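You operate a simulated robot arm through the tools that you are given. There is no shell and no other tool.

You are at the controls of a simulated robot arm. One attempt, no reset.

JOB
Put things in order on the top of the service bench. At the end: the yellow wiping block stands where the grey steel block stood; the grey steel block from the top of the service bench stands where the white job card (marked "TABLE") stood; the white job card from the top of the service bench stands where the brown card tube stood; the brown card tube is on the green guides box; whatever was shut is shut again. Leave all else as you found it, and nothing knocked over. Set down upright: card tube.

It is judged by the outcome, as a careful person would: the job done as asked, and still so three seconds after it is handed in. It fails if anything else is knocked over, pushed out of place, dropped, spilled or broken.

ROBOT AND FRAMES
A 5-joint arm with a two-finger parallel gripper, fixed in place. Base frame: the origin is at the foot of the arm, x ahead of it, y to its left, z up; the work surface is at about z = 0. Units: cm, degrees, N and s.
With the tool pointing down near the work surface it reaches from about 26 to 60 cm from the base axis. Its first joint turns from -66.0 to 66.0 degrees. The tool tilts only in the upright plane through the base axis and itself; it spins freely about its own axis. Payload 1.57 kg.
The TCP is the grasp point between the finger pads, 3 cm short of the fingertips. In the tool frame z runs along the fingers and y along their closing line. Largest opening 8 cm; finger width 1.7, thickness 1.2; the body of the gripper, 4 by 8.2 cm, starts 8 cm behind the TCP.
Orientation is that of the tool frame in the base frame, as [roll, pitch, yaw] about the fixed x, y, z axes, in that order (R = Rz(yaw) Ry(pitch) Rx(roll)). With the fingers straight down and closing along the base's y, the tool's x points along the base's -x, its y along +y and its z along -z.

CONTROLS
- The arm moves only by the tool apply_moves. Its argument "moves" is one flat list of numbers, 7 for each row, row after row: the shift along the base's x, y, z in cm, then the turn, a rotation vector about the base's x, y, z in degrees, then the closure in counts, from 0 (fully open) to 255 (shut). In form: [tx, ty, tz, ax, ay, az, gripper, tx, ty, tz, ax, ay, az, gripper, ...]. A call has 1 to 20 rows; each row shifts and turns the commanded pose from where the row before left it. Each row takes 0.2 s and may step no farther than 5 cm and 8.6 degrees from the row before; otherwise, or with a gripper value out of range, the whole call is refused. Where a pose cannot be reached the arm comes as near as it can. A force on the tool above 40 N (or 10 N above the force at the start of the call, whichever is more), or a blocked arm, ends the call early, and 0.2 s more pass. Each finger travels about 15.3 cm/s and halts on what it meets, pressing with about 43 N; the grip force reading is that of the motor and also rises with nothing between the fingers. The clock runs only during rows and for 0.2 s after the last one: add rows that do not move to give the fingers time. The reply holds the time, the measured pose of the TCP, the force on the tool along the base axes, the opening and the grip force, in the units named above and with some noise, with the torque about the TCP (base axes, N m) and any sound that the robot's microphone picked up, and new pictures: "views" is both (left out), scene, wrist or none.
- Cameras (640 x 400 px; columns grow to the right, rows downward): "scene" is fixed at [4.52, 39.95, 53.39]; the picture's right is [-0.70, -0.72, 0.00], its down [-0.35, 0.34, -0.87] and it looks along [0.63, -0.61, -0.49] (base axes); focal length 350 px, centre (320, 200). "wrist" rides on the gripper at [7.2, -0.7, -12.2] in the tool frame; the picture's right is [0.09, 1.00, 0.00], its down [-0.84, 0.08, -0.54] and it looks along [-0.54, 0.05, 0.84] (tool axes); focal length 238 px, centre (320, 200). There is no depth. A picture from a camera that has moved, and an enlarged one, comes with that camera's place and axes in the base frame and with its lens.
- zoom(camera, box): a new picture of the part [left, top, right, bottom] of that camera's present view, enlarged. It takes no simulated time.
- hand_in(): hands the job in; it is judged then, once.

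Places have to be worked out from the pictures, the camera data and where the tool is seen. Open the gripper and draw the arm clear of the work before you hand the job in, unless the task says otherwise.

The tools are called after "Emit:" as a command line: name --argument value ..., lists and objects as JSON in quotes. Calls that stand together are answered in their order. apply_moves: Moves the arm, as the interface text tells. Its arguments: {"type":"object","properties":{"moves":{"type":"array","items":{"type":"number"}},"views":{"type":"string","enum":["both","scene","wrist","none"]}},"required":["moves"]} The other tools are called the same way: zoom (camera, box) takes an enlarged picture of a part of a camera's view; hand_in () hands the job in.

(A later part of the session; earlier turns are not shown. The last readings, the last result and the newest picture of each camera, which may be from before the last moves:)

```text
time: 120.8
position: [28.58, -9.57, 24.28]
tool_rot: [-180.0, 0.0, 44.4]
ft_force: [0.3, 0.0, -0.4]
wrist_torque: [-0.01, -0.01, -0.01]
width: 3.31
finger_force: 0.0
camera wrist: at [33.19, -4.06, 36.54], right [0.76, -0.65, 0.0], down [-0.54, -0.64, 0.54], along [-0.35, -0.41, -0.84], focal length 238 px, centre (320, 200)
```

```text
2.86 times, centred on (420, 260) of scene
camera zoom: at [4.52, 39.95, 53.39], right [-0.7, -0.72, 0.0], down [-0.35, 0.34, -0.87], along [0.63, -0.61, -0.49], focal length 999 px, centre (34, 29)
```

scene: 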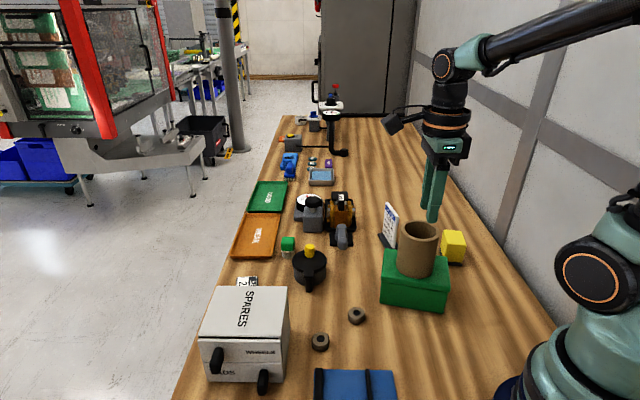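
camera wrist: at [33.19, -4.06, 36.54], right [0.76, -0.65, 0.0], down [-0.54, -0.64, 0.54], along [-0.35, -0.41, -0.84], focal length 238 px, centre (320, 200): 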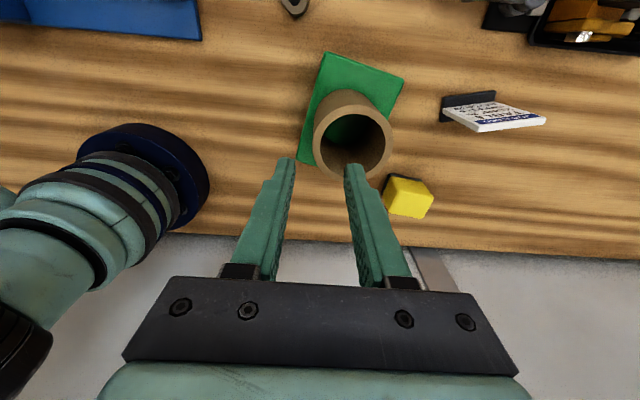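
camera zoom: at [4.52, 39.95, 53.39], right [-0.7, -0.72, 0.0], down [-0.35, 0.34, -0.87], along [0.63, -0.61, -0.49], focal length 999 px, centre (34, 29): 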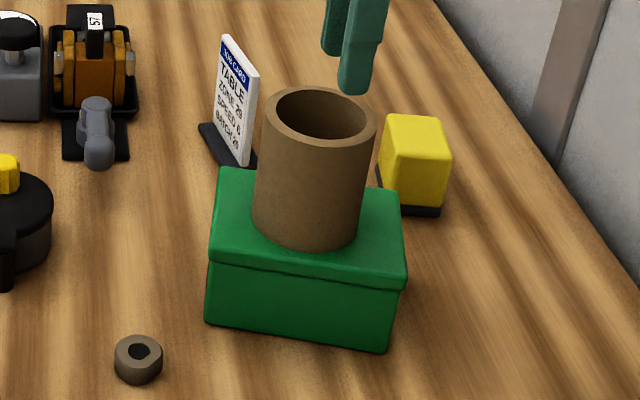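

The tube stands upright on the green box. Next the job card: I zoom to find its base's position and direction.

Emit:
zoom --camera "wrist" --box '[420, 70, 560, 160]'

Emit:
zoom --camera "scene" --box '[370, 195, 410, 255]'

```text
4.44 times, centred on (490, 115) of wrist
camera zoom: at [33.19, -4.06, 36.54], right [0.76, -0.65, 0.0], down [-0.54, -0.64, 0.54], along [-0.35, -0.41, -0.84], focal length 1059 px, centre (-436, 578)
```

zoom: 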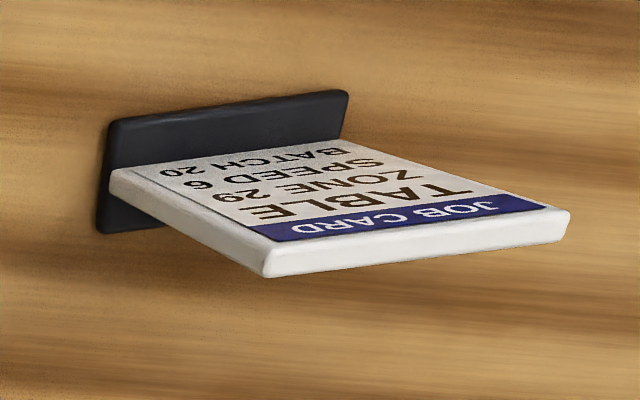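

```text
6.67 times, centred on (390, 225) of scene
camera zoom: at [4.52, 39.95, 53.39], right [-0.7, -0.72, 0.0], down [-0.35, 0.34, -0.87], along [0.63, -0.61, -0.49], focal length 2330 px, centre (-147, 33)
```

zoom: 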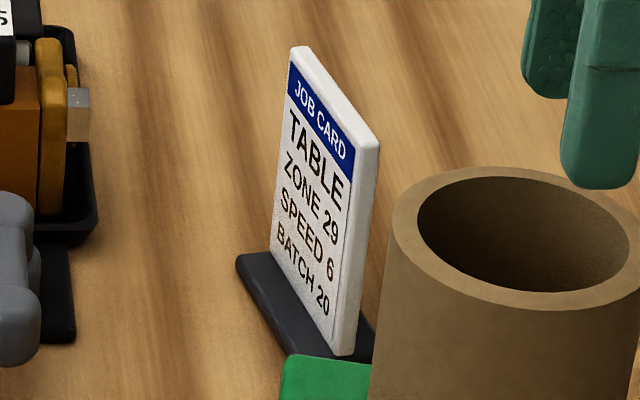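

The card's base is centred near (44.5, −23.3), card about 0.8 cm thick and 9.9 cm tall, long axis pointing at about −33°. I turn the fingers across its thickness and move above it.

Emit:
apply_moves --moves '[1.22, -1.05, 0.2, 0, 0, 8, 100, 1.22, -1.05, 0.2, 0, 0, 8, 100, 1.22, -1.05, 0, 0, 0, 8, 100, 1.22, -1.05, 0, 0, 0, 8, 100, 1.22, -1.05, 0, 0, 0, 8, 100, 1.22, -1.05, 0, 0, 0, 8, 100, 1.22, -1.05, 0, 0, 0, 8, 100, 1.22, -1.05, 0, 0, 0, 8, 100, 1.22, -1.05, 0, 0, 0, 8, 100, 1.22, -1.05, 0, 0, 0, 8, 100, 1.22, -1.05, 0, 0, 0, 8, 100, 1.22, -1.05, 0, 0, 0, 8, 100, 1.22, -1.05, 0, 0, 0, 7.6, 100, 0, 0, 0, 0, 0, 0, 100]' --views "both"

Emit:
zoom --camera "wrist" --box '[230, 60, 410, 220]'

```text
time: 123.8
position: [44.32, -23.18, 24.71]
tool_rot: [180.0, 0.1, 148.0]
ft_force: [0.3, 0.0, -0.2]
wrist_torque: [0.0, -0.01, 0.03]
width: 4.86
finger_force: 0.0
camera wrist: at [37.81, -19.97, 36.95], right [0.45, 0.89, 0.0], down [0.75, -0.38, 0.54], along [0.48, -0.24, -0.84], focal length 238 px, centre (320, 200)
```

scene: 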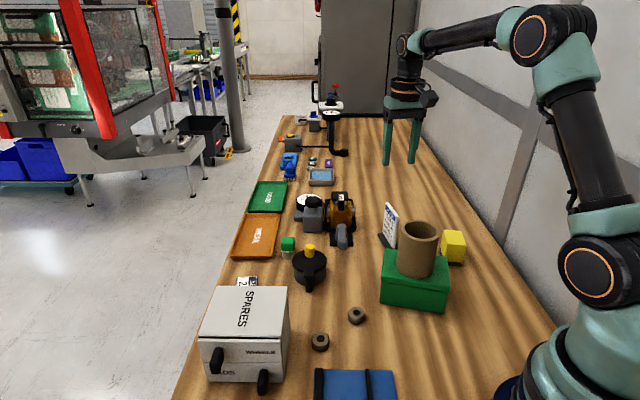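
wrist: 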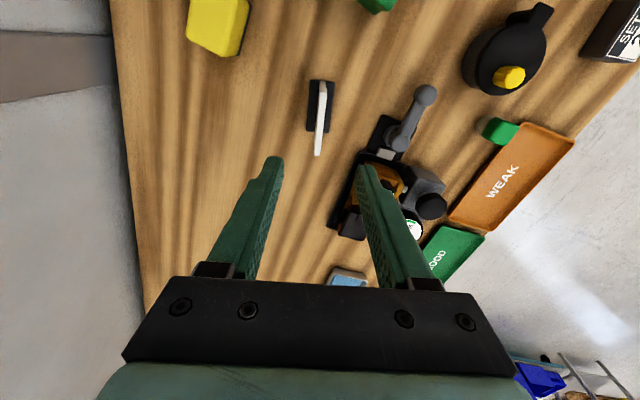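

```text
2.50 times, centred on (320, 140) of wrist
camera zoom: at [37.81, -19.97, 36.95], right [0.45, 0.89, 0.0], down [0.75, -0.38, 0.54], along [0.48, -0.24, -0.84], focal length 596 px, centre (320, 350)
```

zoom: 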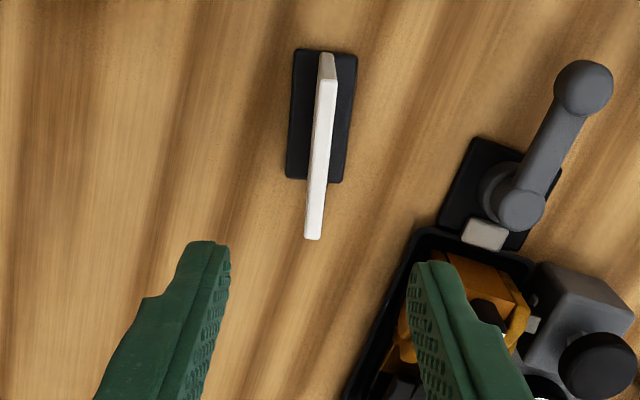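

The card is perfectly aligned under the gripper. I descend around it and close on its thickness.

Emit:
apply_moves --moves '[0, 0, -4, 0, 0, 0, 130, 0, 0, -4, 0, 0, 0, 130, 0, 0, -4, 0, 0, 0, 130, 0, 0, -3, 0, 0, 0, 130, 0, 0, 0, 0, 0, 0, 130, 0, 0, 0, 0, 0, 0, 255, 0, 0, 0, 0, 0, 0, 255, 0, 0, 0, 0, 0, 0, 255]' --views "both"

Emit:
zoom --camera "scene" --box '[350, 170, 440, 260]'

```text
time: 125.6
position: [44.32, -23.14, 9.68]
tool_rot: [-180.0, 0.0, 147.8]
ft_force: [-0.8, 0.5, 0.2]
wrist_torque: [0.01, -0.05, -0.01]
width: 0.69
finger_force: 26.3
camera wrist: at [37.84, -20.0, 21.92], right [0.45, 0.89, 0.0], down [0.75, -0.38, 0.54], along [0.48, -0.24, -0.84], focal length 238 px, centre (320, 200)
```

scene: 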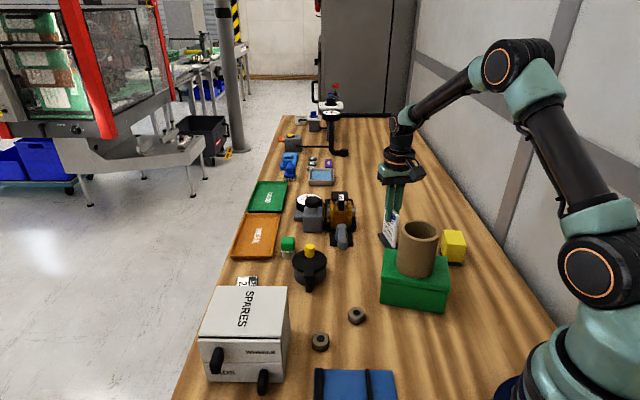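
wrist: 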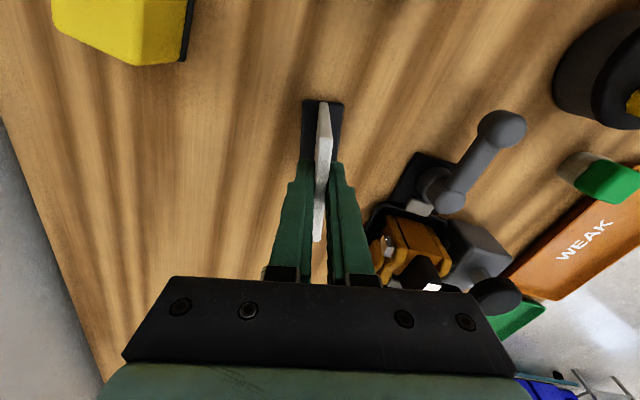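

```text
4.44 times, centred on (395, 215) of scene
camera zoom: at [4.52, 39.95, 53.39], right [-0.7, -0.72, 0.0], down [-0.35, 0.34, -0.87], along [0.63, -0.61, -0.49], focal length 1553 px, centre (-13, 133)
```

zoom: 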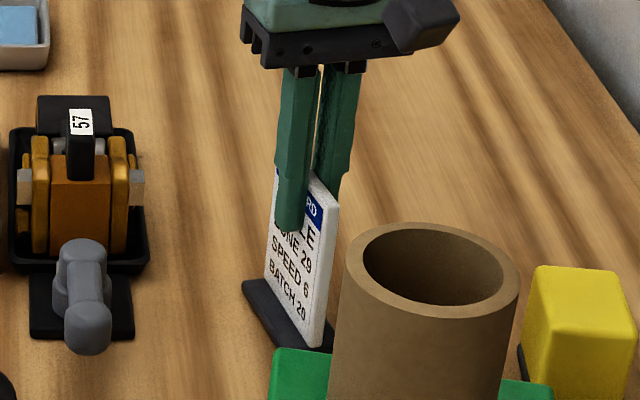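

Card gripped; its original centre is (44.3, −23.1). I lift it, carry it to the tube's old spot (39.05, −40.2), and lower to just above the bench.

Emit:
apply_moves --moves '[0, 0, 0.5, 0, 0, 0, 255, 0, 0, 1.2, 0, 0, 0, 255, 0, 0, 1.8, 0, 0, 0, 255, -0.33, -1.07, 0, 0, 0, 0, 255, -0.66, -2.13, 0, 0, 0, 0, 255, -0.66, -2.13, 0, 0, 0, 0, 255, -0.66, -2.13, 0, 0, 0, 0, 255, -0.66, -2.13, 0, 0, 0, 0, 255, -0.66, -2.13, 0, 0, 0, 0, 255, -0.66, -2.13, 0, 0, 0, 0, 255, -0.66, -2.13, 0, 0, 0, 0, 255, -0.33, -1.07, 0, 0, 0, 0, 255, 0, 0, 0, 0, 0, 0, 255]' --views "both"

Emit:
zoom --camera "scene" --box '[390, 150, 500, 250]'

```text
time: 128.4
position: [39.01, -40.1, 13.25]
tool_rot: [179.9, -0.1, 147.9]
ft_force: [-0.6, -0.1, -0.9]
wrist_torque: [-0.04, 0.0, -0.02]
width: 0.71
finger_force: 26.1
camera wrist: at [32.54, -36.96, 25.43], right [0.45, 0.89, 0.0], down [0.75, -0.38, 0.54], along [0.48, -0.24, -0.84], focal length 238 px, centre (320, 200)
```

scene: 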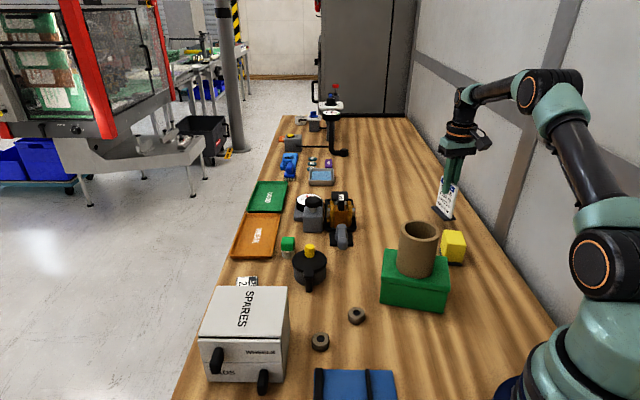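
wrist: 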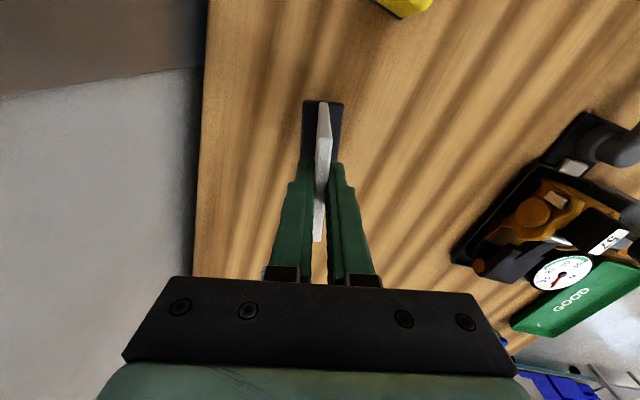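

```text
4.00 times, centred on (445, 200) of scene
camera zoom: at [4.52, 39.95, 53.39], right [-0.7, -0.72, 0.0], down [-0.35, 0.34, -0.87], along [0.63, -0.61, -0.49], focal length 1398 px, centre (-180, 200)
```

zoom: 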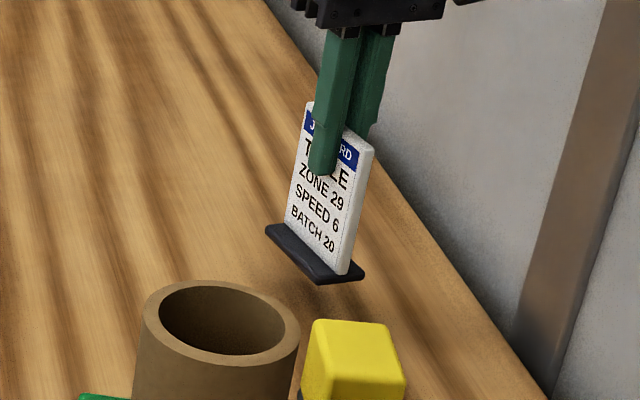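

Emit:
apply_moves --moves '[0, 0, -1.5, 0, 0, 0, 255, 0, 0, -1.2, 0, 0, 0, 255, 0, 0, -0.7, 0, 0, 0, 255, 0, 0, 0, 0, 0, 0, 255]' --views "none"

Emit:
apply_moves --moves '[0, 0, -0.1, 0, 0, 0, 255, 0, 0, -0.08, 0, 0, 0, 255, 0, 0, 0, 0, 0, 0, 255]' --views "both"

```text
time: 129.4
position: [39.05, -40.19, 9.82]
tool_rot: [180.0, 0.0, 147.9]
ft_force: [0.3, -0.7, -0.7]
wrist_torque: [0.03, 0.03, 0.03]
width: 0.69
finger_force: 26.2
```

```text
time: 130.2
position: [39.04, -40.16, 9.66]
tool_rot: [179.9, 0.0, 147.9]
ft_force: [-0.6, 1.9, 4.3]
wrist_torque: [0.07, 0.03, -0.01]
width: 0.74
finger_force: 26.3
camera wrist: at [32.56, -36.95, 21.86], right [0.45, 0.89, 0.0], down [0.75, -0.38, 0.54], along [0.48, -0.24, -0.84], focal length 238 px, centre (320, 200)
```

scene: 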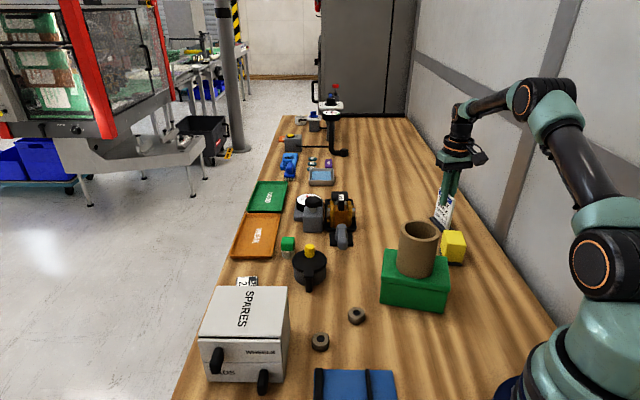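
wrist: 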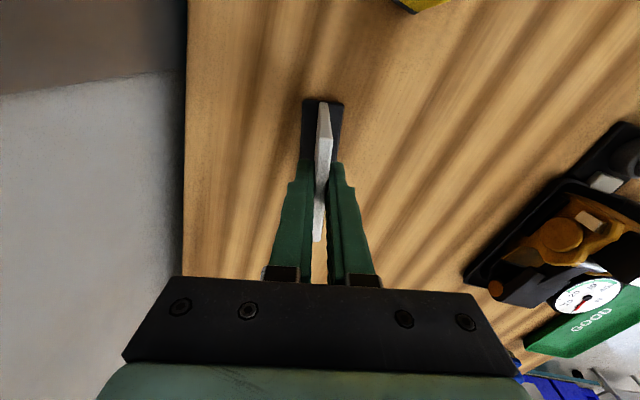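

The card's base is on the bench (4 N). I open the fingers evenly and rise straight up.

Emit:
apply_moves --moves '[0, 0, 0, 0, 0, 0, 210, 0, 0, 0, 0, 0, 0, 160, 0, 0, 0, 0, 0, 0, 130, 0, 0, 1.5, 0, 0, 0, 130, 0, 0, 3, 0, 0, 0, 130, 0, 0, 4, 0, 0, 0, 130, 0, 0, 0, 0, 0, 0, 130]' --views "both"

Emit:
zoom --camera "scene" --box '[390, 150, 500, 290]'

```text
time: 131.8
position: [39.01, -40.27, 18.06]
tool_rot: [179.9, 0.0, 147.8]
ft_force: [0.7, 0.4, 0.0]
wrist_torque: [0.01, -0.01, 0.03]
width: 3.91
finger_force: 0.1
camera wrist: at [32.62, -37.04, 30.32], right [0.45, 0.89, 0.0], down [0.75, -0.38, 0.54], along [0.48, -0.24, -0.84], focal length 238 px, centre (320, 200)
```

scene: 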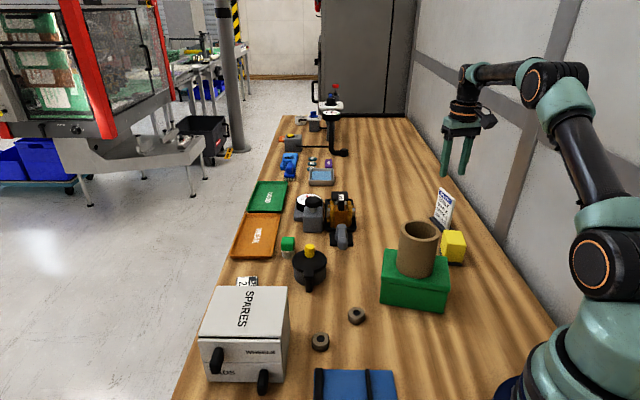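
wrist: 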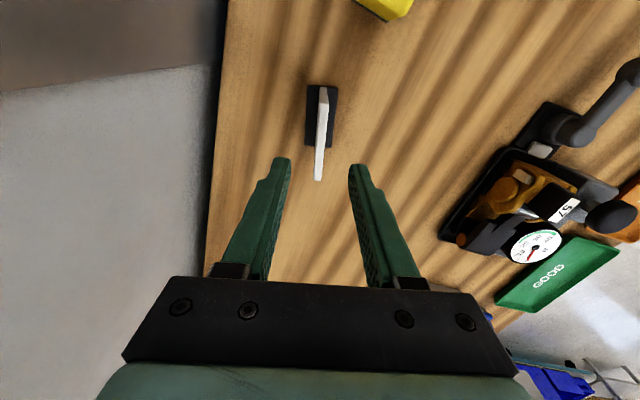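

```text
2.86 times, centred on (445, 220) of scene
camera zoom: at [4.52, 39.95, 53.39], right [-0.7, -0.72, 0.0], down [-0.35, 0.34, -0.87], along [0.63, -0.61, -0.49], focal length 999 px, centre (-37, 143)
```

zoom: 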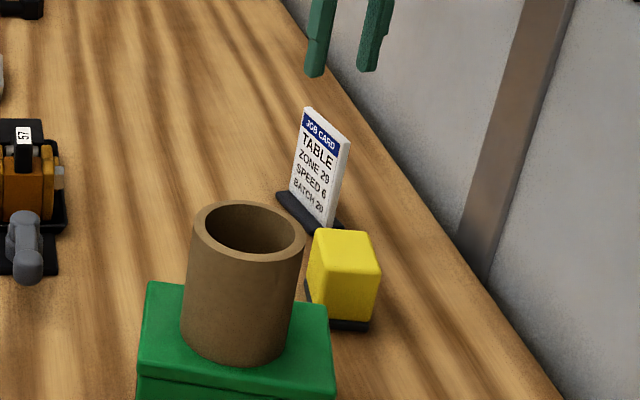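

The card now stands where the tube stood. For the missing steel block, one loose, graspable block in reach remains: the dark block with the "SET 26" label. Its weight will tell whether it is steel, so I go there to weigh it.

Emit:
apply_moves --moves '[1.17, 4.48, 0.3, 0, 0, -3, 130, 1.17, 4.48, 0.3, 0, 0, 0, 100, 1.17, 4.48, 0.3, 0, 0, 0, 50, 1.17, 4.48, 0.3, 0, 0, 0, 0, 1.17, 4.48, 0.3, 0, 0, 0, 0, 1.17, 4.48, 0.3, 0, 0, 0, 0, 1.17, 4.48, 0.3, 0, 0, 0, 0, 1.17, 4.48, 0.3, 0, 0, 0, 0, 1.17, 4.48, 0.3, 0, 0, 0, 0, 1.17, 4.48, 0, 0, 0, 0, 0, 1.17, 4.48, 0, 0, 0, 0, 0, 1.17, 4.48, 0, 0, 0, 0, 0, 0, 0, 0, 0, 0, 0, 0]' --views "both"

Emit:
zoom --camera "wrist" --box '[230, 60, 410, 220]'

```text
time: 134.6
position: [53.18, 13.64, 20.65]
tool_rot: [180.0, 0.0, 145.0]
ft_force: [0.2, -0.6, -0.8]
wrist_torque: [0.0, -0.05, -0.01]
width: 8.03
finger_force: 0.1
camera wrist: at [46.83, 17.16, 32.92], right [0.5, 0.87, 0.0], down [0.73, -0.42, 0.54], along [0.47, -0.27, -0.84], focal length 238 px, centre (320, 200)
```

scene: 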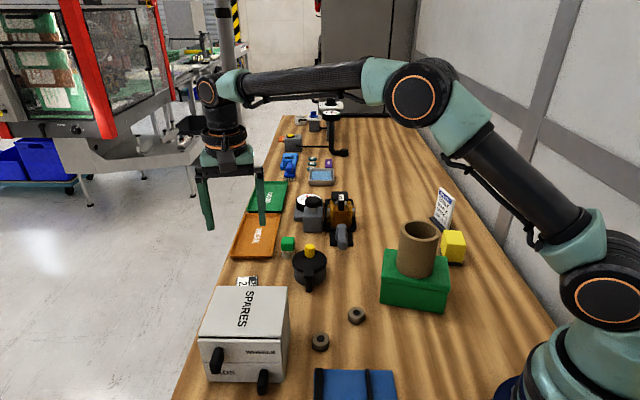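
wrist: 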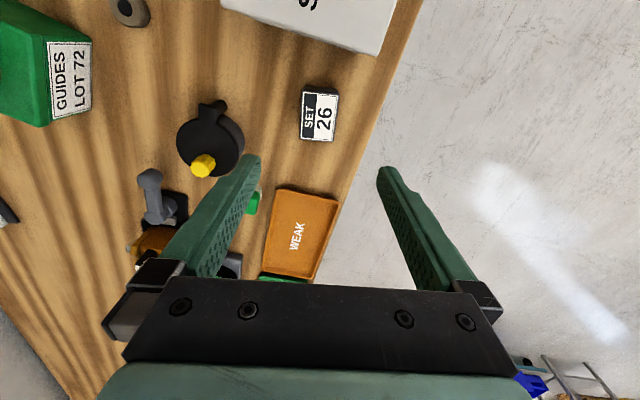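

```text
2.50 times, centred on (320, 140) of wrist
camera zoom: at [46.83, 17.16, 32.92], right [0.5, 0.87, 0.0], down [0.73, -0.42, 0.54], along [0.47, -0.27, -0.84], focal length 596 px, centre (320, 350)
```

zoom: 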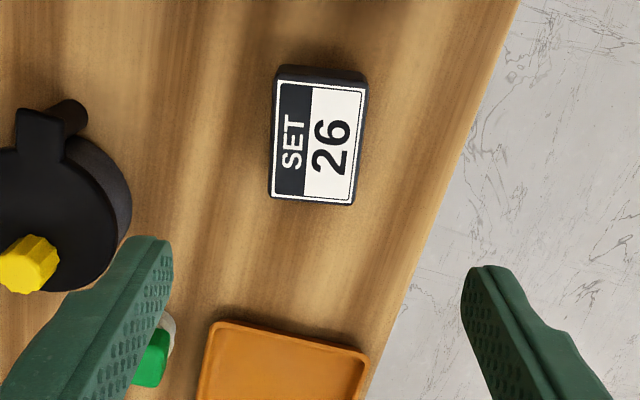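

From straight above, SET 26 is a plain rectangular block with a label on top. I descend around its 4.3 cm width and grip it to weigh it.

Emit:
apply_moves --moves '[-0.2, -0.05, -4, 0, 0, 0, 0, 0, 0, -4, 0, 0, 0, 0, 0, 0, -4, 0, 0, 0, 0, 0, 0, -4.2, 0, 0, 0, 0, 0, 0, 0, 0, 0, 0, 0, 0, 0, 0, 0, 0, 0, 200, 0, 0, 0, 0, 0, 0, 255, 0, 0, 0, 0, 0, 0, 255]' --views "both"

Emit:
zoom --camera "wrist" --box '[240, 80, 400, 240]'

```text
time: 136.4
position: [52.8, 13.45, 4.58]
tool_rot: [179.9, 0.0, 145.0]
ft_force: [0.2, -0.4, -0.4]
wrist_torque: [0.02, -0.05, 0.06]
width: 4.46
finger_force: 43.0
camera wrist: at [46.56, 17.07, 16.8], right [0.5, 0.87, 0.0], down [0.73, -0.42, 0.54], along [0.47, -0.27, -0.84], focal length 238 px, centre (320, 200)
```

scene: 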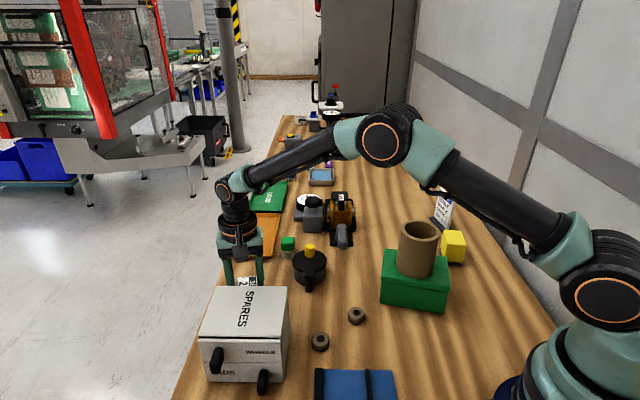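
wrist: 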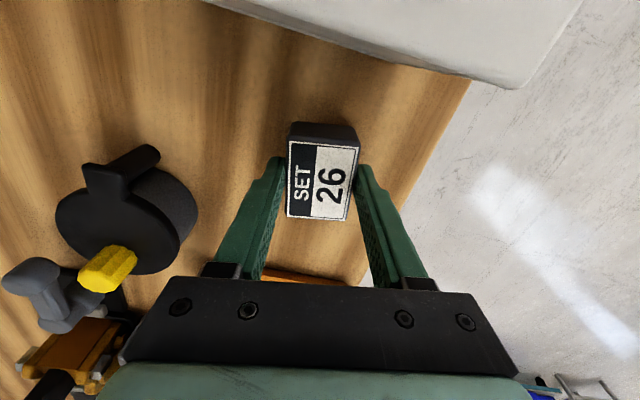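

```text
2.50 times, centred on (320, 160) of wrist
camera zoom: at [46.56, 17.07, 16.8], right [0.5, 0.87, 0.0], down [0.73, -0.42, 0.54], along [0.47, -0.27, -0.84], focal length 596 px, centre (320, 300)
```

zoom: 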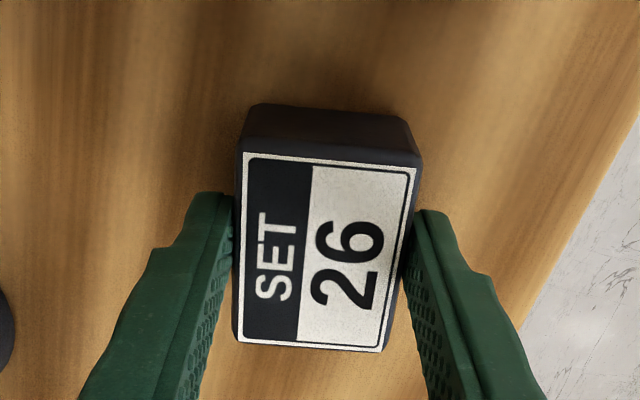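

Emit:
apply_moves --moves '[0, 0, 0.5, 0, 0, 0, 255, 0, 0, 0.7, 0, 0, 0, 255, 0, 0, 0.8, 0, 0, 0, 255, 0, 0, 0, 0, 0, 0, 255, 0, 0, 0, 0, 0, 0, 255]' --views "both"

Emit:
zoom --camera "wrist" --box '[240, 80, 400, 240]'

Emit:
apply_moves --moves '[0, 0, 0, 0, 0, 0, 255, 0, 0, 0, 0, 0, 0, 255]' --views "none"

```text
time: 137.6
position: [52.85, 13.45, 6.6]
tool_rot: [-180.0, 0.0, 144.9]
ft_force: [-0.9, 0.7, -4.0]
wrist_torque: [0.01, 0.06, 0.04]
width: 4.46
finger_force: 42.9
camera wrist: at [46.56, 17.08, 18.85], right [0.5, 0.87, 0.0], down [0.73, -0.42, 0.54], along [0.47, -0.27, -0.84], focal length 238 px, centre (320, 200)
```

scene: 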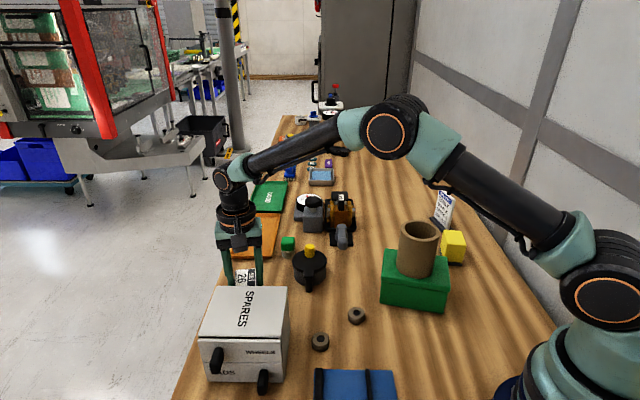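
wrist: 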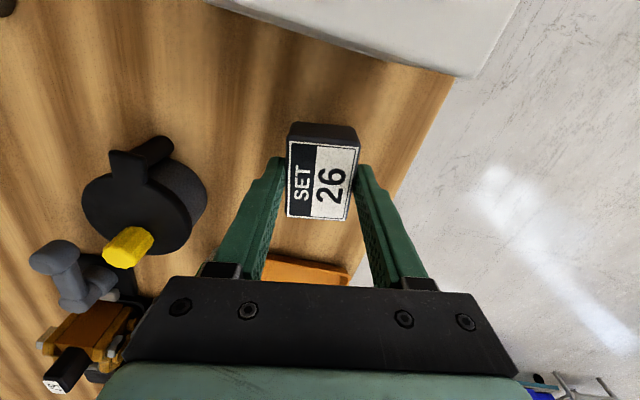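

```text
2.50 times, centred on (320, 160) of wrist
camera zoom: at [46.56, 17.08, 18.85], right [0.5, 0.87, 0.0], down [0.73, -0.42, 0.54], along [0.47, -0.27, -0.84], focal length 596 px, centre (320, 300)
```

zoom: 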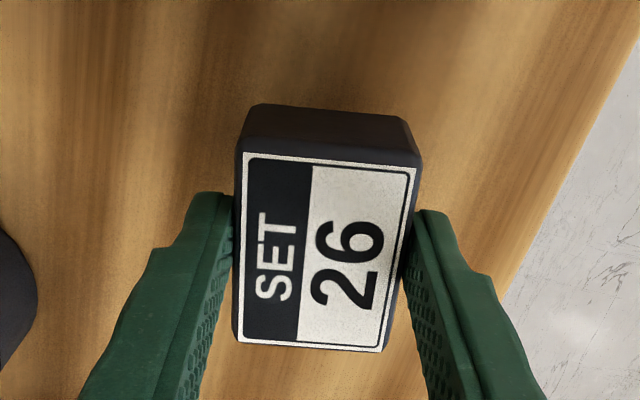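

```text
time: 138.2
position: [52.81, 13.59, 6.73]
tool_rot: [-180.0, 0.0, 144.9]
ft_force: [-0.1, 0.3, -3.6]
wrist_torque: [0.01, 0.0, -0.02]
width: 4.48
finger_force: 42.8
```

It weighs about 0.37 kg — far heavier than the yellow block or card — so this solid block is indeed the steel one (its label "SET 26" is a setting-block mark). It stood at (52.8, 13.5). I lift it clear and carry it to where the job card stood (44.3, −23.1).

Emit:
apply_moves --moves '[0, 0, 2, 0, 0, 0, 255, 0, 0, 3, 0, 0, 0, 255, 0, 0, 3, 0, 0, 0, 255, 0, 0, 3, 0, 0, 0, 255, -0.4, -1.7, 0, 0, 0, 0, 255, -0.8, -3.3, 0, 0, 0, 0, 255, -0.8, -3.3, 0, 0, 0, 0, 255, -0.8, -3.3, 0, 0, 0, 0, 255, -0.8, -3.3, 0, 0, 0, 0, 255, -0.8, -3.3, 0, 0, 0, 0, 255, -0.8, -3.3, 0, 0, 0, 0, 255, -0.8, -3.3, 0, 0, 0, 0, 255, -0.8, -3.3, 0, 0, 0, 0, 255, -0.8, -3.3, 0, 0, 0, 0, 255, -0.8, -3.3, 0, 0, 0, 0, 255, 0, 0, 0, 0, 0, 0, 255]' --views "both"

```text
time: 141.6
position: [44.33, -21.28, 17.62]
tool_rot: [180.0, 0.0, 144.9]
ft_force: [-0.8, 0.7, -4.8]
wrist_torque: [-0.01, -0.02, -0.01]
width: 4.47
finger_force: 43.0
camera wrist: at [38.14, -17.7, 29.79], right [0.5, 0.87, 0.0], down [0.73, -0.42, 0.54], along [0.47, -0.27, -0.84], focal length 238 px, centre (320, 200)
```

scene: 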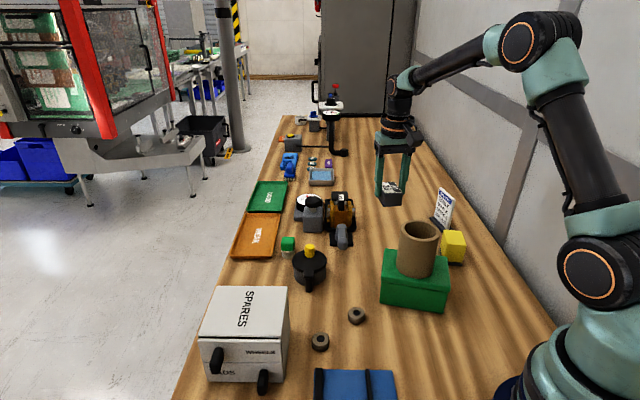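
wrist: 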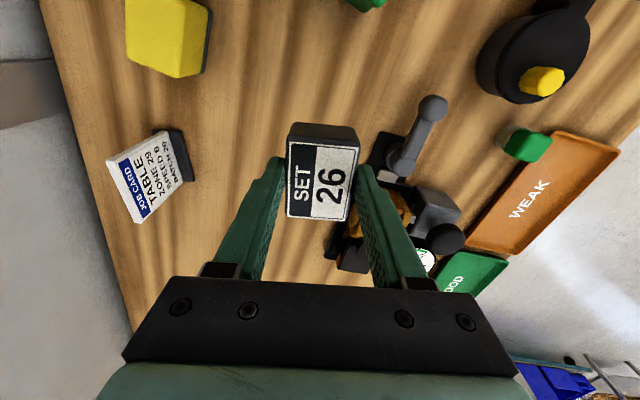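

Emit:
zoom --camera "scene" --box '[360, 150, 430, 230]'

Emit:
zoom --camera "scene" --box '[180, 230, 320, 330]'

```text
5.00 times, centred on (395, 190) of scene
camera zoom: at [4.52, 39.95, 53.39], right [-0.7, -0.72, 0.0], down [-0.35, 0.34, -0.87], along [0.63, -0.61, -0.49], focal length 1748 px, centre (-55, 250)
```

zoom: 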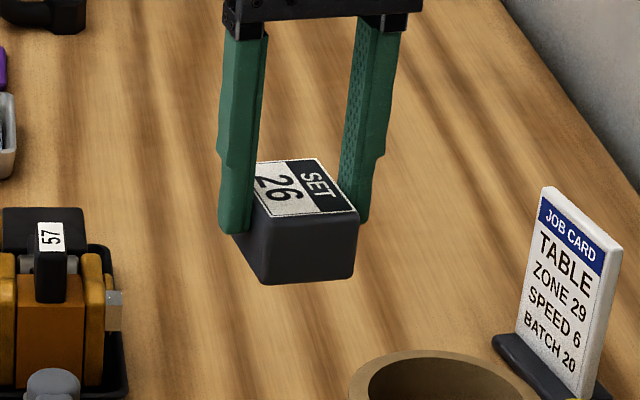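

```text
4.00 times, centred on (250, 280) of scene
camera zoom: at [4.52, 39.95, 53.39], right [-0.7, -0.72, 0.0], down [-0.35, 0.34, -0.87], along [0.63, -0.61, -0.49], focal length 1398 px, centre (600, -120)
```

zoom: 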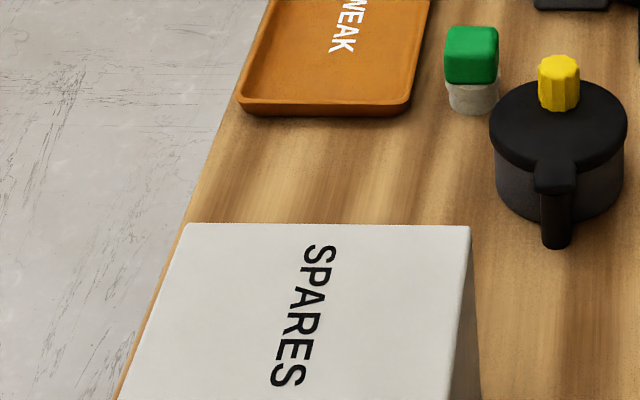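

It is a dark gunmetal-grey rectangular block, which fits. I centre it over the card's old spot and lower it.

Emit:
apply_moves --moves '[0, -1.86, 0, 0, 0, 0, 255, 0, 0, -3, 0, 0, 0, 255, 0, 0, -3, 0, 0, 0, 255, 0, 0, -3, 0, 0, 0, 255, 0, 0, -2.5, 0, 0, 0, 255, 0, 0, -1.1, 0, 0, 0, 255, 0, 0, -0.3, 0, 0, 0, 255, 0, 0, 0, 0, 0, 0, 255]' --views "both"

```text
time: 143.4
position: [44.39, -23.03, 4.77]
tool_rot: [-179.9, 0.0, 144.9]
ft_force: [-1.1, -0.4, -4.0]
wrist_torque: [0.03, -0.01, 0.02]
width: 4.46
finger_force: 43.0
camera wrist: at [38.17, -19.47, 16.93], right [0.5, 0.87, 0.0], down [0.73, -0.42, 0.54], along [0.47, -0.27, -0.84], focal length 238 px, centre (320, 200)
```

scene: 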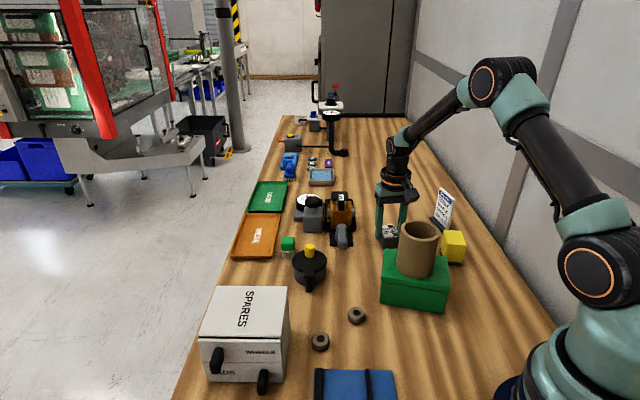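
wrist: 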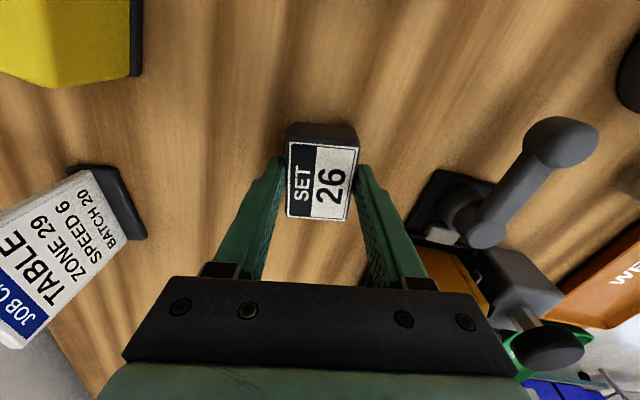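

Emit:
apply_moves --moves '[0, 0, -0.1, 0, 0, 0, 255, 0, 0, -0.1, 0, 0, 0, 255, 0, 0, 0, 0, 0, 0, 255]' --views "none"

```text
time: 144.2
position: [44.42, -23.02, 4.61]
tool_rot: [179.9, 0.0, 144.9]
ft_force: [-4.9, 3.4, 8.6]
wrist_torque: [0.03, 0.16, -0.06]
width: 4.46
finger_force: 43.4
```

Contact made. I open just enough and rise straight up.

Emit:
apply_moves --moves '[0, 0, 0.05, 0, 0, 0, 100, 0, 0, 0, 0, 0, 0, 60, 0, 0, 0, 0, 0, 0, 60, 0, 0, 2, 0, 0, 0, 60, 0, 0, 4, 0, 0, 0, 60, 0, 0, 4, 0, 0, 0, 60, 0, 0, 4, 0, 0, 0, 0, 0, 0, 2, 0, 0, 0, 0, 0, 0, 0, 0, 0, 0, 0]' --views "both"

Emit:
zoom --camera "wrist" --box '[230, 60, 410, 220]'

Emit:
zoom --camera "scene" --box '[350, 180, 490, 310]'

```text
time: 146.2
position: [44.53, -22.99, 20.72]
tool_rot: [-180.0, -0.1, 144.9]
ft_force: [-1.3, 0.5, -0.2]
wrist_torque: [0.01, -0.02, 0.03]
width: 7.99
finger_force: 0.1
camera wrist: at [38.17, -19.52, 32.86], right [0.5, 0.87, 0.0], down [0.73, -0.42, 0.54], along [0.47, -0.27, -0.84], focal length 238 px, centre (320, 200)
```

scene: 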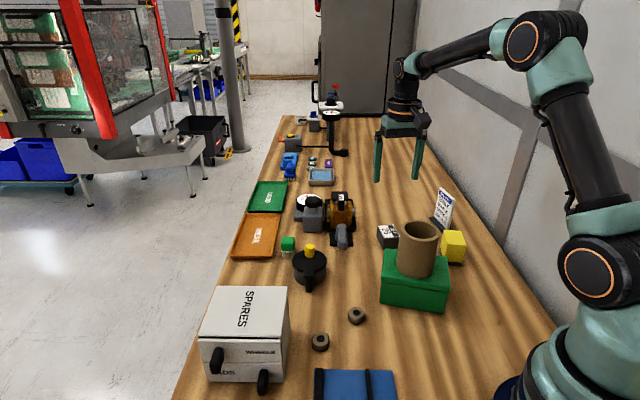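
wrist: 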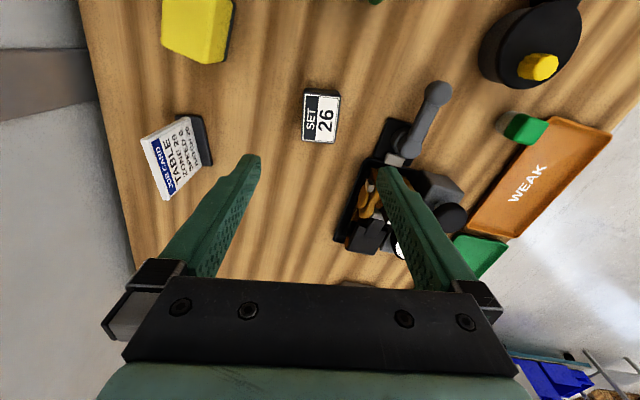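

```text
2.50 times, centred on (320, 140) of wrist
camera zoom: at [38.17, -19.52, 32.86], right [0.5, 0.87, 0.0], down [0.73, -0.42, 0.54], along [0.47, -0.27, -0.84], focal length 596 px, centre (320, 350)
```

zoom: 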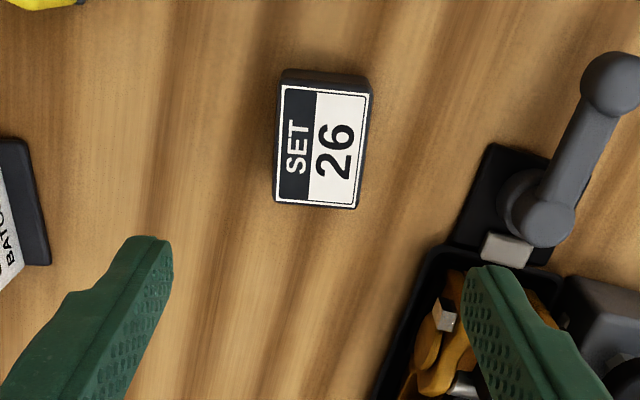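

```text
3.08 times, centred on (420, 245) of scene
camera zoom: at [4.52, 39.95, 53.39], right [-0.7, -0.72, 0.0], down [-0.35, 0.34, -0.87], along [0.63, -0.61, -0.49], focal length 1075 px, centre (12, 62)
```

zoom: 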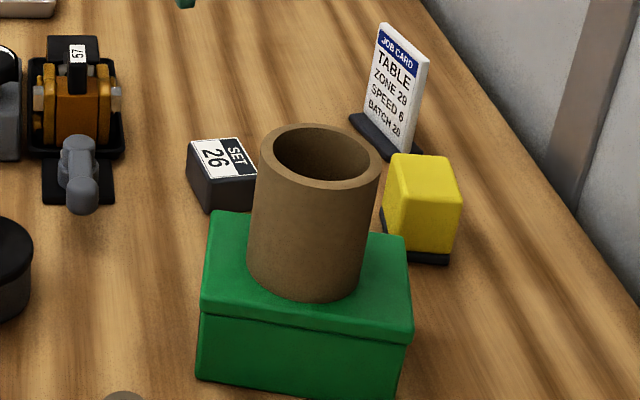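

The steel block stands where the card stood. Now the yellow block: I go back above it at (30.6, −29.05) with its earlier alignment.

Emit:
apply_moves --moves '[-3.48, -1.5, 0, 0, 0, -4.5, 0, -3.48, -1.5, 0, 0, 0, -4.5, 0, -3.48, -1.5, 0, 0, 0, -4.5, 0, -3.48, -1.5, 0, 0, 0, -4.5, 0, 0, 0, 0, 0, 0, 0, 0]' --views "wrist"

Emit:
zoom --camera "wrist" --box '[240, 60, 400, 200]'

```text
time: 147.4
position: [30.42, -29.14, 20.66]
tool_rot: [179.9, 0.1, 126.9]
ft_force: [-0.3, -0.6, 0.4]
wrist_torque: [0.02, 0.01, 0.0]
width: 8.0
finger_force: 0.0
camera wrist: at [25.62, -23.86, 32.8], right [0.74, 0.67, 0.0], down [0.56, -0.62, 0.54], along [0.36, -0.4, -0.84], focal length 238 px, centre (320, 200)
```

wrist: 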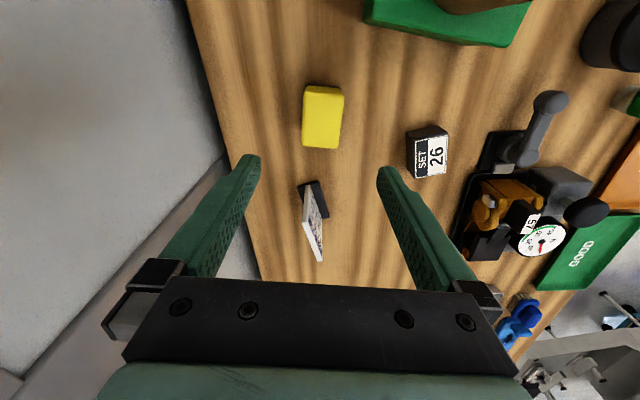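

```text
2.86 times, centred on (320, 130) of wrist
camera zoom: at [25.62, -23.86, 32.8], right [0.74, 0.67, 0.0], down [0.56, -0.62, 0.54], along [0.36, -0.4, -0.84], focal length 681 px, centre (320, 400)
```

zoom: 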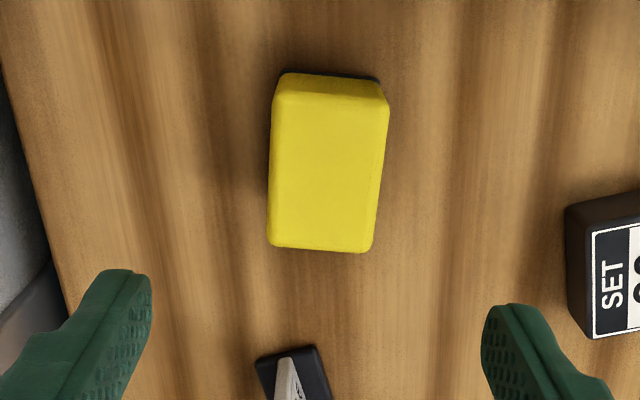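

Emit:
apply_moves --moves '[0.18, 0.1, -4, 0, 0, 0, 0, 0, 0, -4, 0, 0, 0, 0, 0, 0, -4, 0, 0, 0, 0, 0, 0, -3.7, 0, 0, 0, 0, 0, 0, 0, 0, 0, 0, 0, 0, 0, 0, 0, 0, 0, 200, 0, 0, 0, 0, 0, 0, 255, 0, 0, 0, 0, 0, 0, 255]' --views "both"

```text
time: 149.2
position: [30.64, -28.9, 4.91]
tool_rot: [180.0, 0.0, 126.9]
ft_force: [-1.2, -0.1, -0.4]
wrist_torque: [-0.01, 0.01, 0.02]
width: 4.31
finger_force: 42.8
camera wrist: at [25.83, -23.63, 17.07], right [0.74, 0.67, 0.0], down [0.56, -0.62, 0.54], along [0.36, -0.4, -0.84], focal length 238 px, centre (320, 200)
```

scene: 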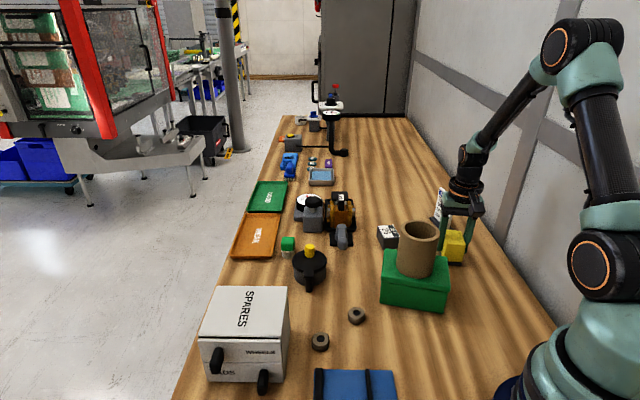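
wrist: 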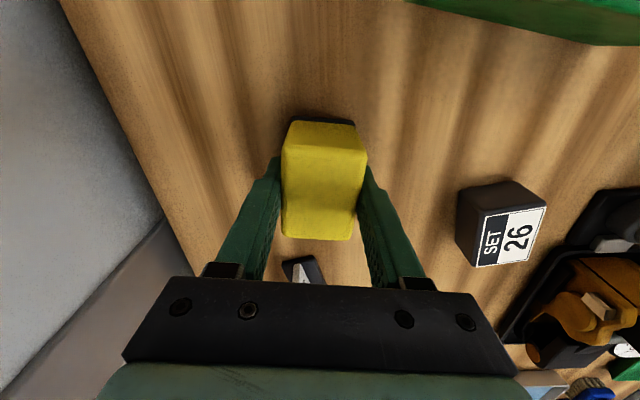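

Gripped. I lift it high (above the tube's top) and carry it toward the steel block's old place (52.85, 13.5).

Emit:
apply_moves --moves '[0, 0, 1, 0, 0, 0, 255, 0, 0, 3, 0, 0, 0, 255, 0, 0, 4, 0, 0, 0, 255, 0, 0, 4, 0, 0, 0, 255, 0, 0, 4, 0, 0, 0, 255, 0.85, 1.63, 1, 0, 0, 4.5, 255, 1.71, 3.26, 0, 0, 0, 4.5, 255, 1.71, 3.26, 0, 0, 0, 4.5, 255, 1.71, 3.26, 0, 0, 0, 4.5, 255, 1.71, 3.26, 0, 0, 0, 0, 255, 1.71, 3.26, 0, 0, 0, 0, 255, 1.71, 3.26, 0, 0, 0, 0, 255, 1.71, 3.26, 0, 0, 0, 0, 255, 1.71, 3.26, 0, 0, 0, 0, 255, 1.71, 3.26, 0, 0, 0, 0, 255, 1.71, 3.26, 0, 0, 0, 0, 255, 1.71, 3.26, 0, 0, 0, 0, 255, 1.71, 3.26, 0, 0, 0, 0, 255, 0.85, 1.63, 0, 0, 0, 0, 255, 0, 0, 0, 0, 0, 0, 255]' --views "both"

```text
time: 153.4
position: [52.88, 13.54, 21.88]
tool_rot: [179.9, 0.0, 144.9]
ft_force: [-0.9, -0.7, 1.4]
wrist_torque: [-0.04, 0.0, 0.01]
width: 4.31
finger_force: 42.9
camera wrist: at [46.67, 16.97, 34.07], right [0.5, 0.87, 0.0], down [0.73, -0.42, 0.54], along [0.47, -0.27, -0.84], focal length 238 px, centre (320, 200)
```

scene: 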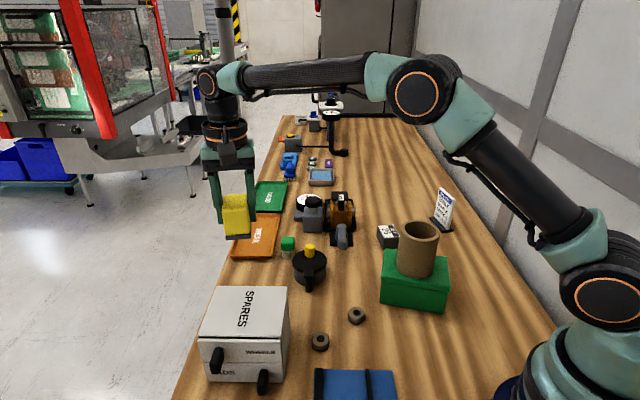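
wrist: 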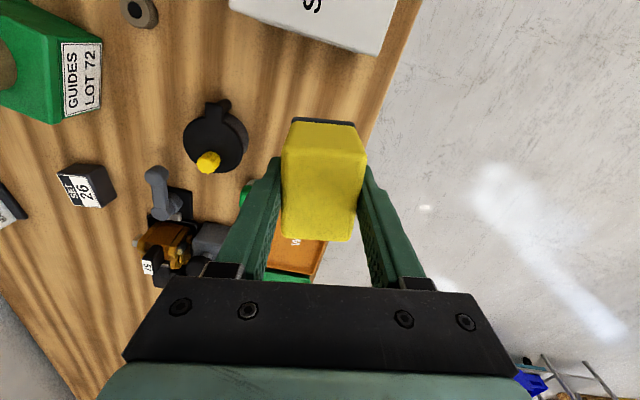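

The path was clear. I lower the yellow block onto that spot, slowing at the end.

Emit:
apply_moves --moves '[0, 0, -3, 0, 0, 0, 255, 0, 0, -3.5, 0, 0, 0, 255, 0, 0, -3.5, 0, 0, 0, 255, 0, 0, -3, 0, 0, 0, 255, 0, 0, -2.5, 0, 0, 0, 255, 0, 0, -1.1, 0, 0, 0, 255, 0, 0, -0.2, 0, 0, 0, 255, 0, 0, 0, 0, 0, 0, 255]' --views "none"

Emit:
apply_moves --moves '[0, 0, -0.1, 0, 0, 0, 255, 0, 0, -0.08, 0, 0, 0, 255, 0, 0, 0, 0, 0, 0, 255]' --views "both"

```text
time: 155.2
position: [52.88, 13.42, 5.12]
tool_rot: [-179.9, 0.0, 144.9]
ft_force: [-0.6, -0.4, -0.4]
wrist_torque: [0.04, 0.03, 0.0]
width: 4.33
finger_force: 42.6
```

```text
time: 156.0
position: [52.91, 13.39, 4.85]
tool_rot: [-180.0, 0.0, 144.9]
ft_force: [-0.4, 0.4, 0.4]
wrist_torque: [0.01, 0.0, -0.04]
width: 4.27
finger_force: 43.2
camera wrist: at [46.65, 17.02, 17.1], right [0.5, 0.87, 0.0], down [0.73, -0.42, 0.54], along [0.47, -0.27, -0.84], focal length 238 px, centre (320, 200)
```

scene: 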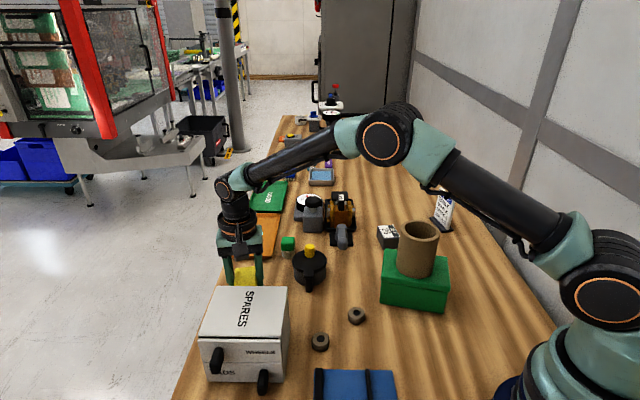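
wrist: 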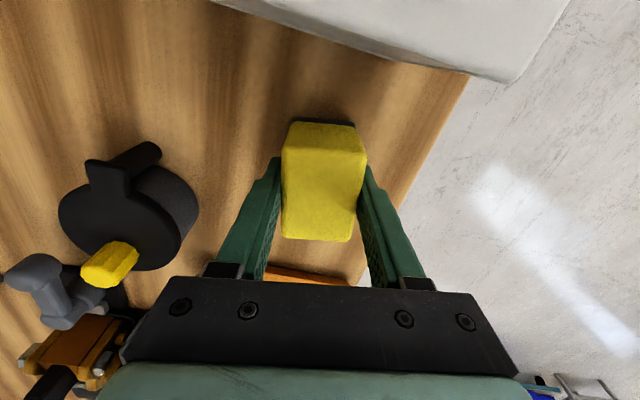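

Emit:
apply_moves --moves '[0, 0, -0.08, 0, 0, 0, 255, 0, 0, 0, 0, 0, 0, 255]' --views "none"

```text
time: 156.6
position: [52.94, 13.49, 4.74]
tool_rot: [-179.9, 0.0, 144.9]
ft_force: [-0.2, -0.3, -0.6]
wrist_torque: [-0.01, -0.02, 0.02]
width: 4.32
finger_force: 42.7
```

Emit:
apply_moves --moves '[0, 0, -0.1, 0, 0, 0, 255, 0, 0, 0, 0, 0, 0, 255]' --views "none"

Emit:
zoom --camera "scene" --box '[210, 230, 290, 300]'

```text
time: 157.2
position: [52.98, 13.5, 4.85]
tool_rot: [180.0, 0.0, 145.0]
ft_force: [-3.1, -0.9, 9.5]
wrist_torque: [-0.05, 0.23, 0.0]
width: 4.32
finger_force: 42.9
```

```text
5.71 times, centred on (250, 265) of scene
camera zoom: at [4.52, 39.95, 53.39], right [-0.7, -0.72, 0.0], down [-0.35, 0.34, -0.87], along [0.63, -0.61, -0.49], focal length 1997 px, centre (720, -171)
```

zoom: 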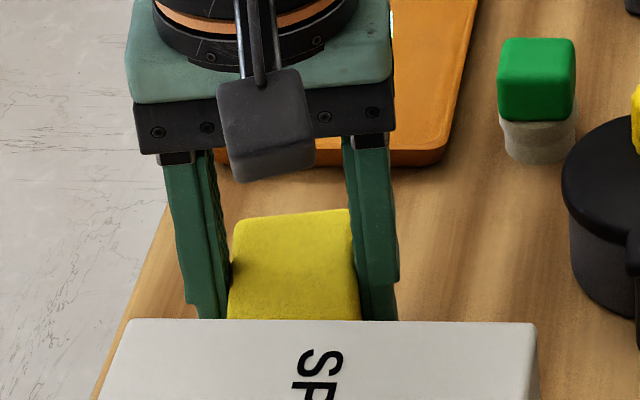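

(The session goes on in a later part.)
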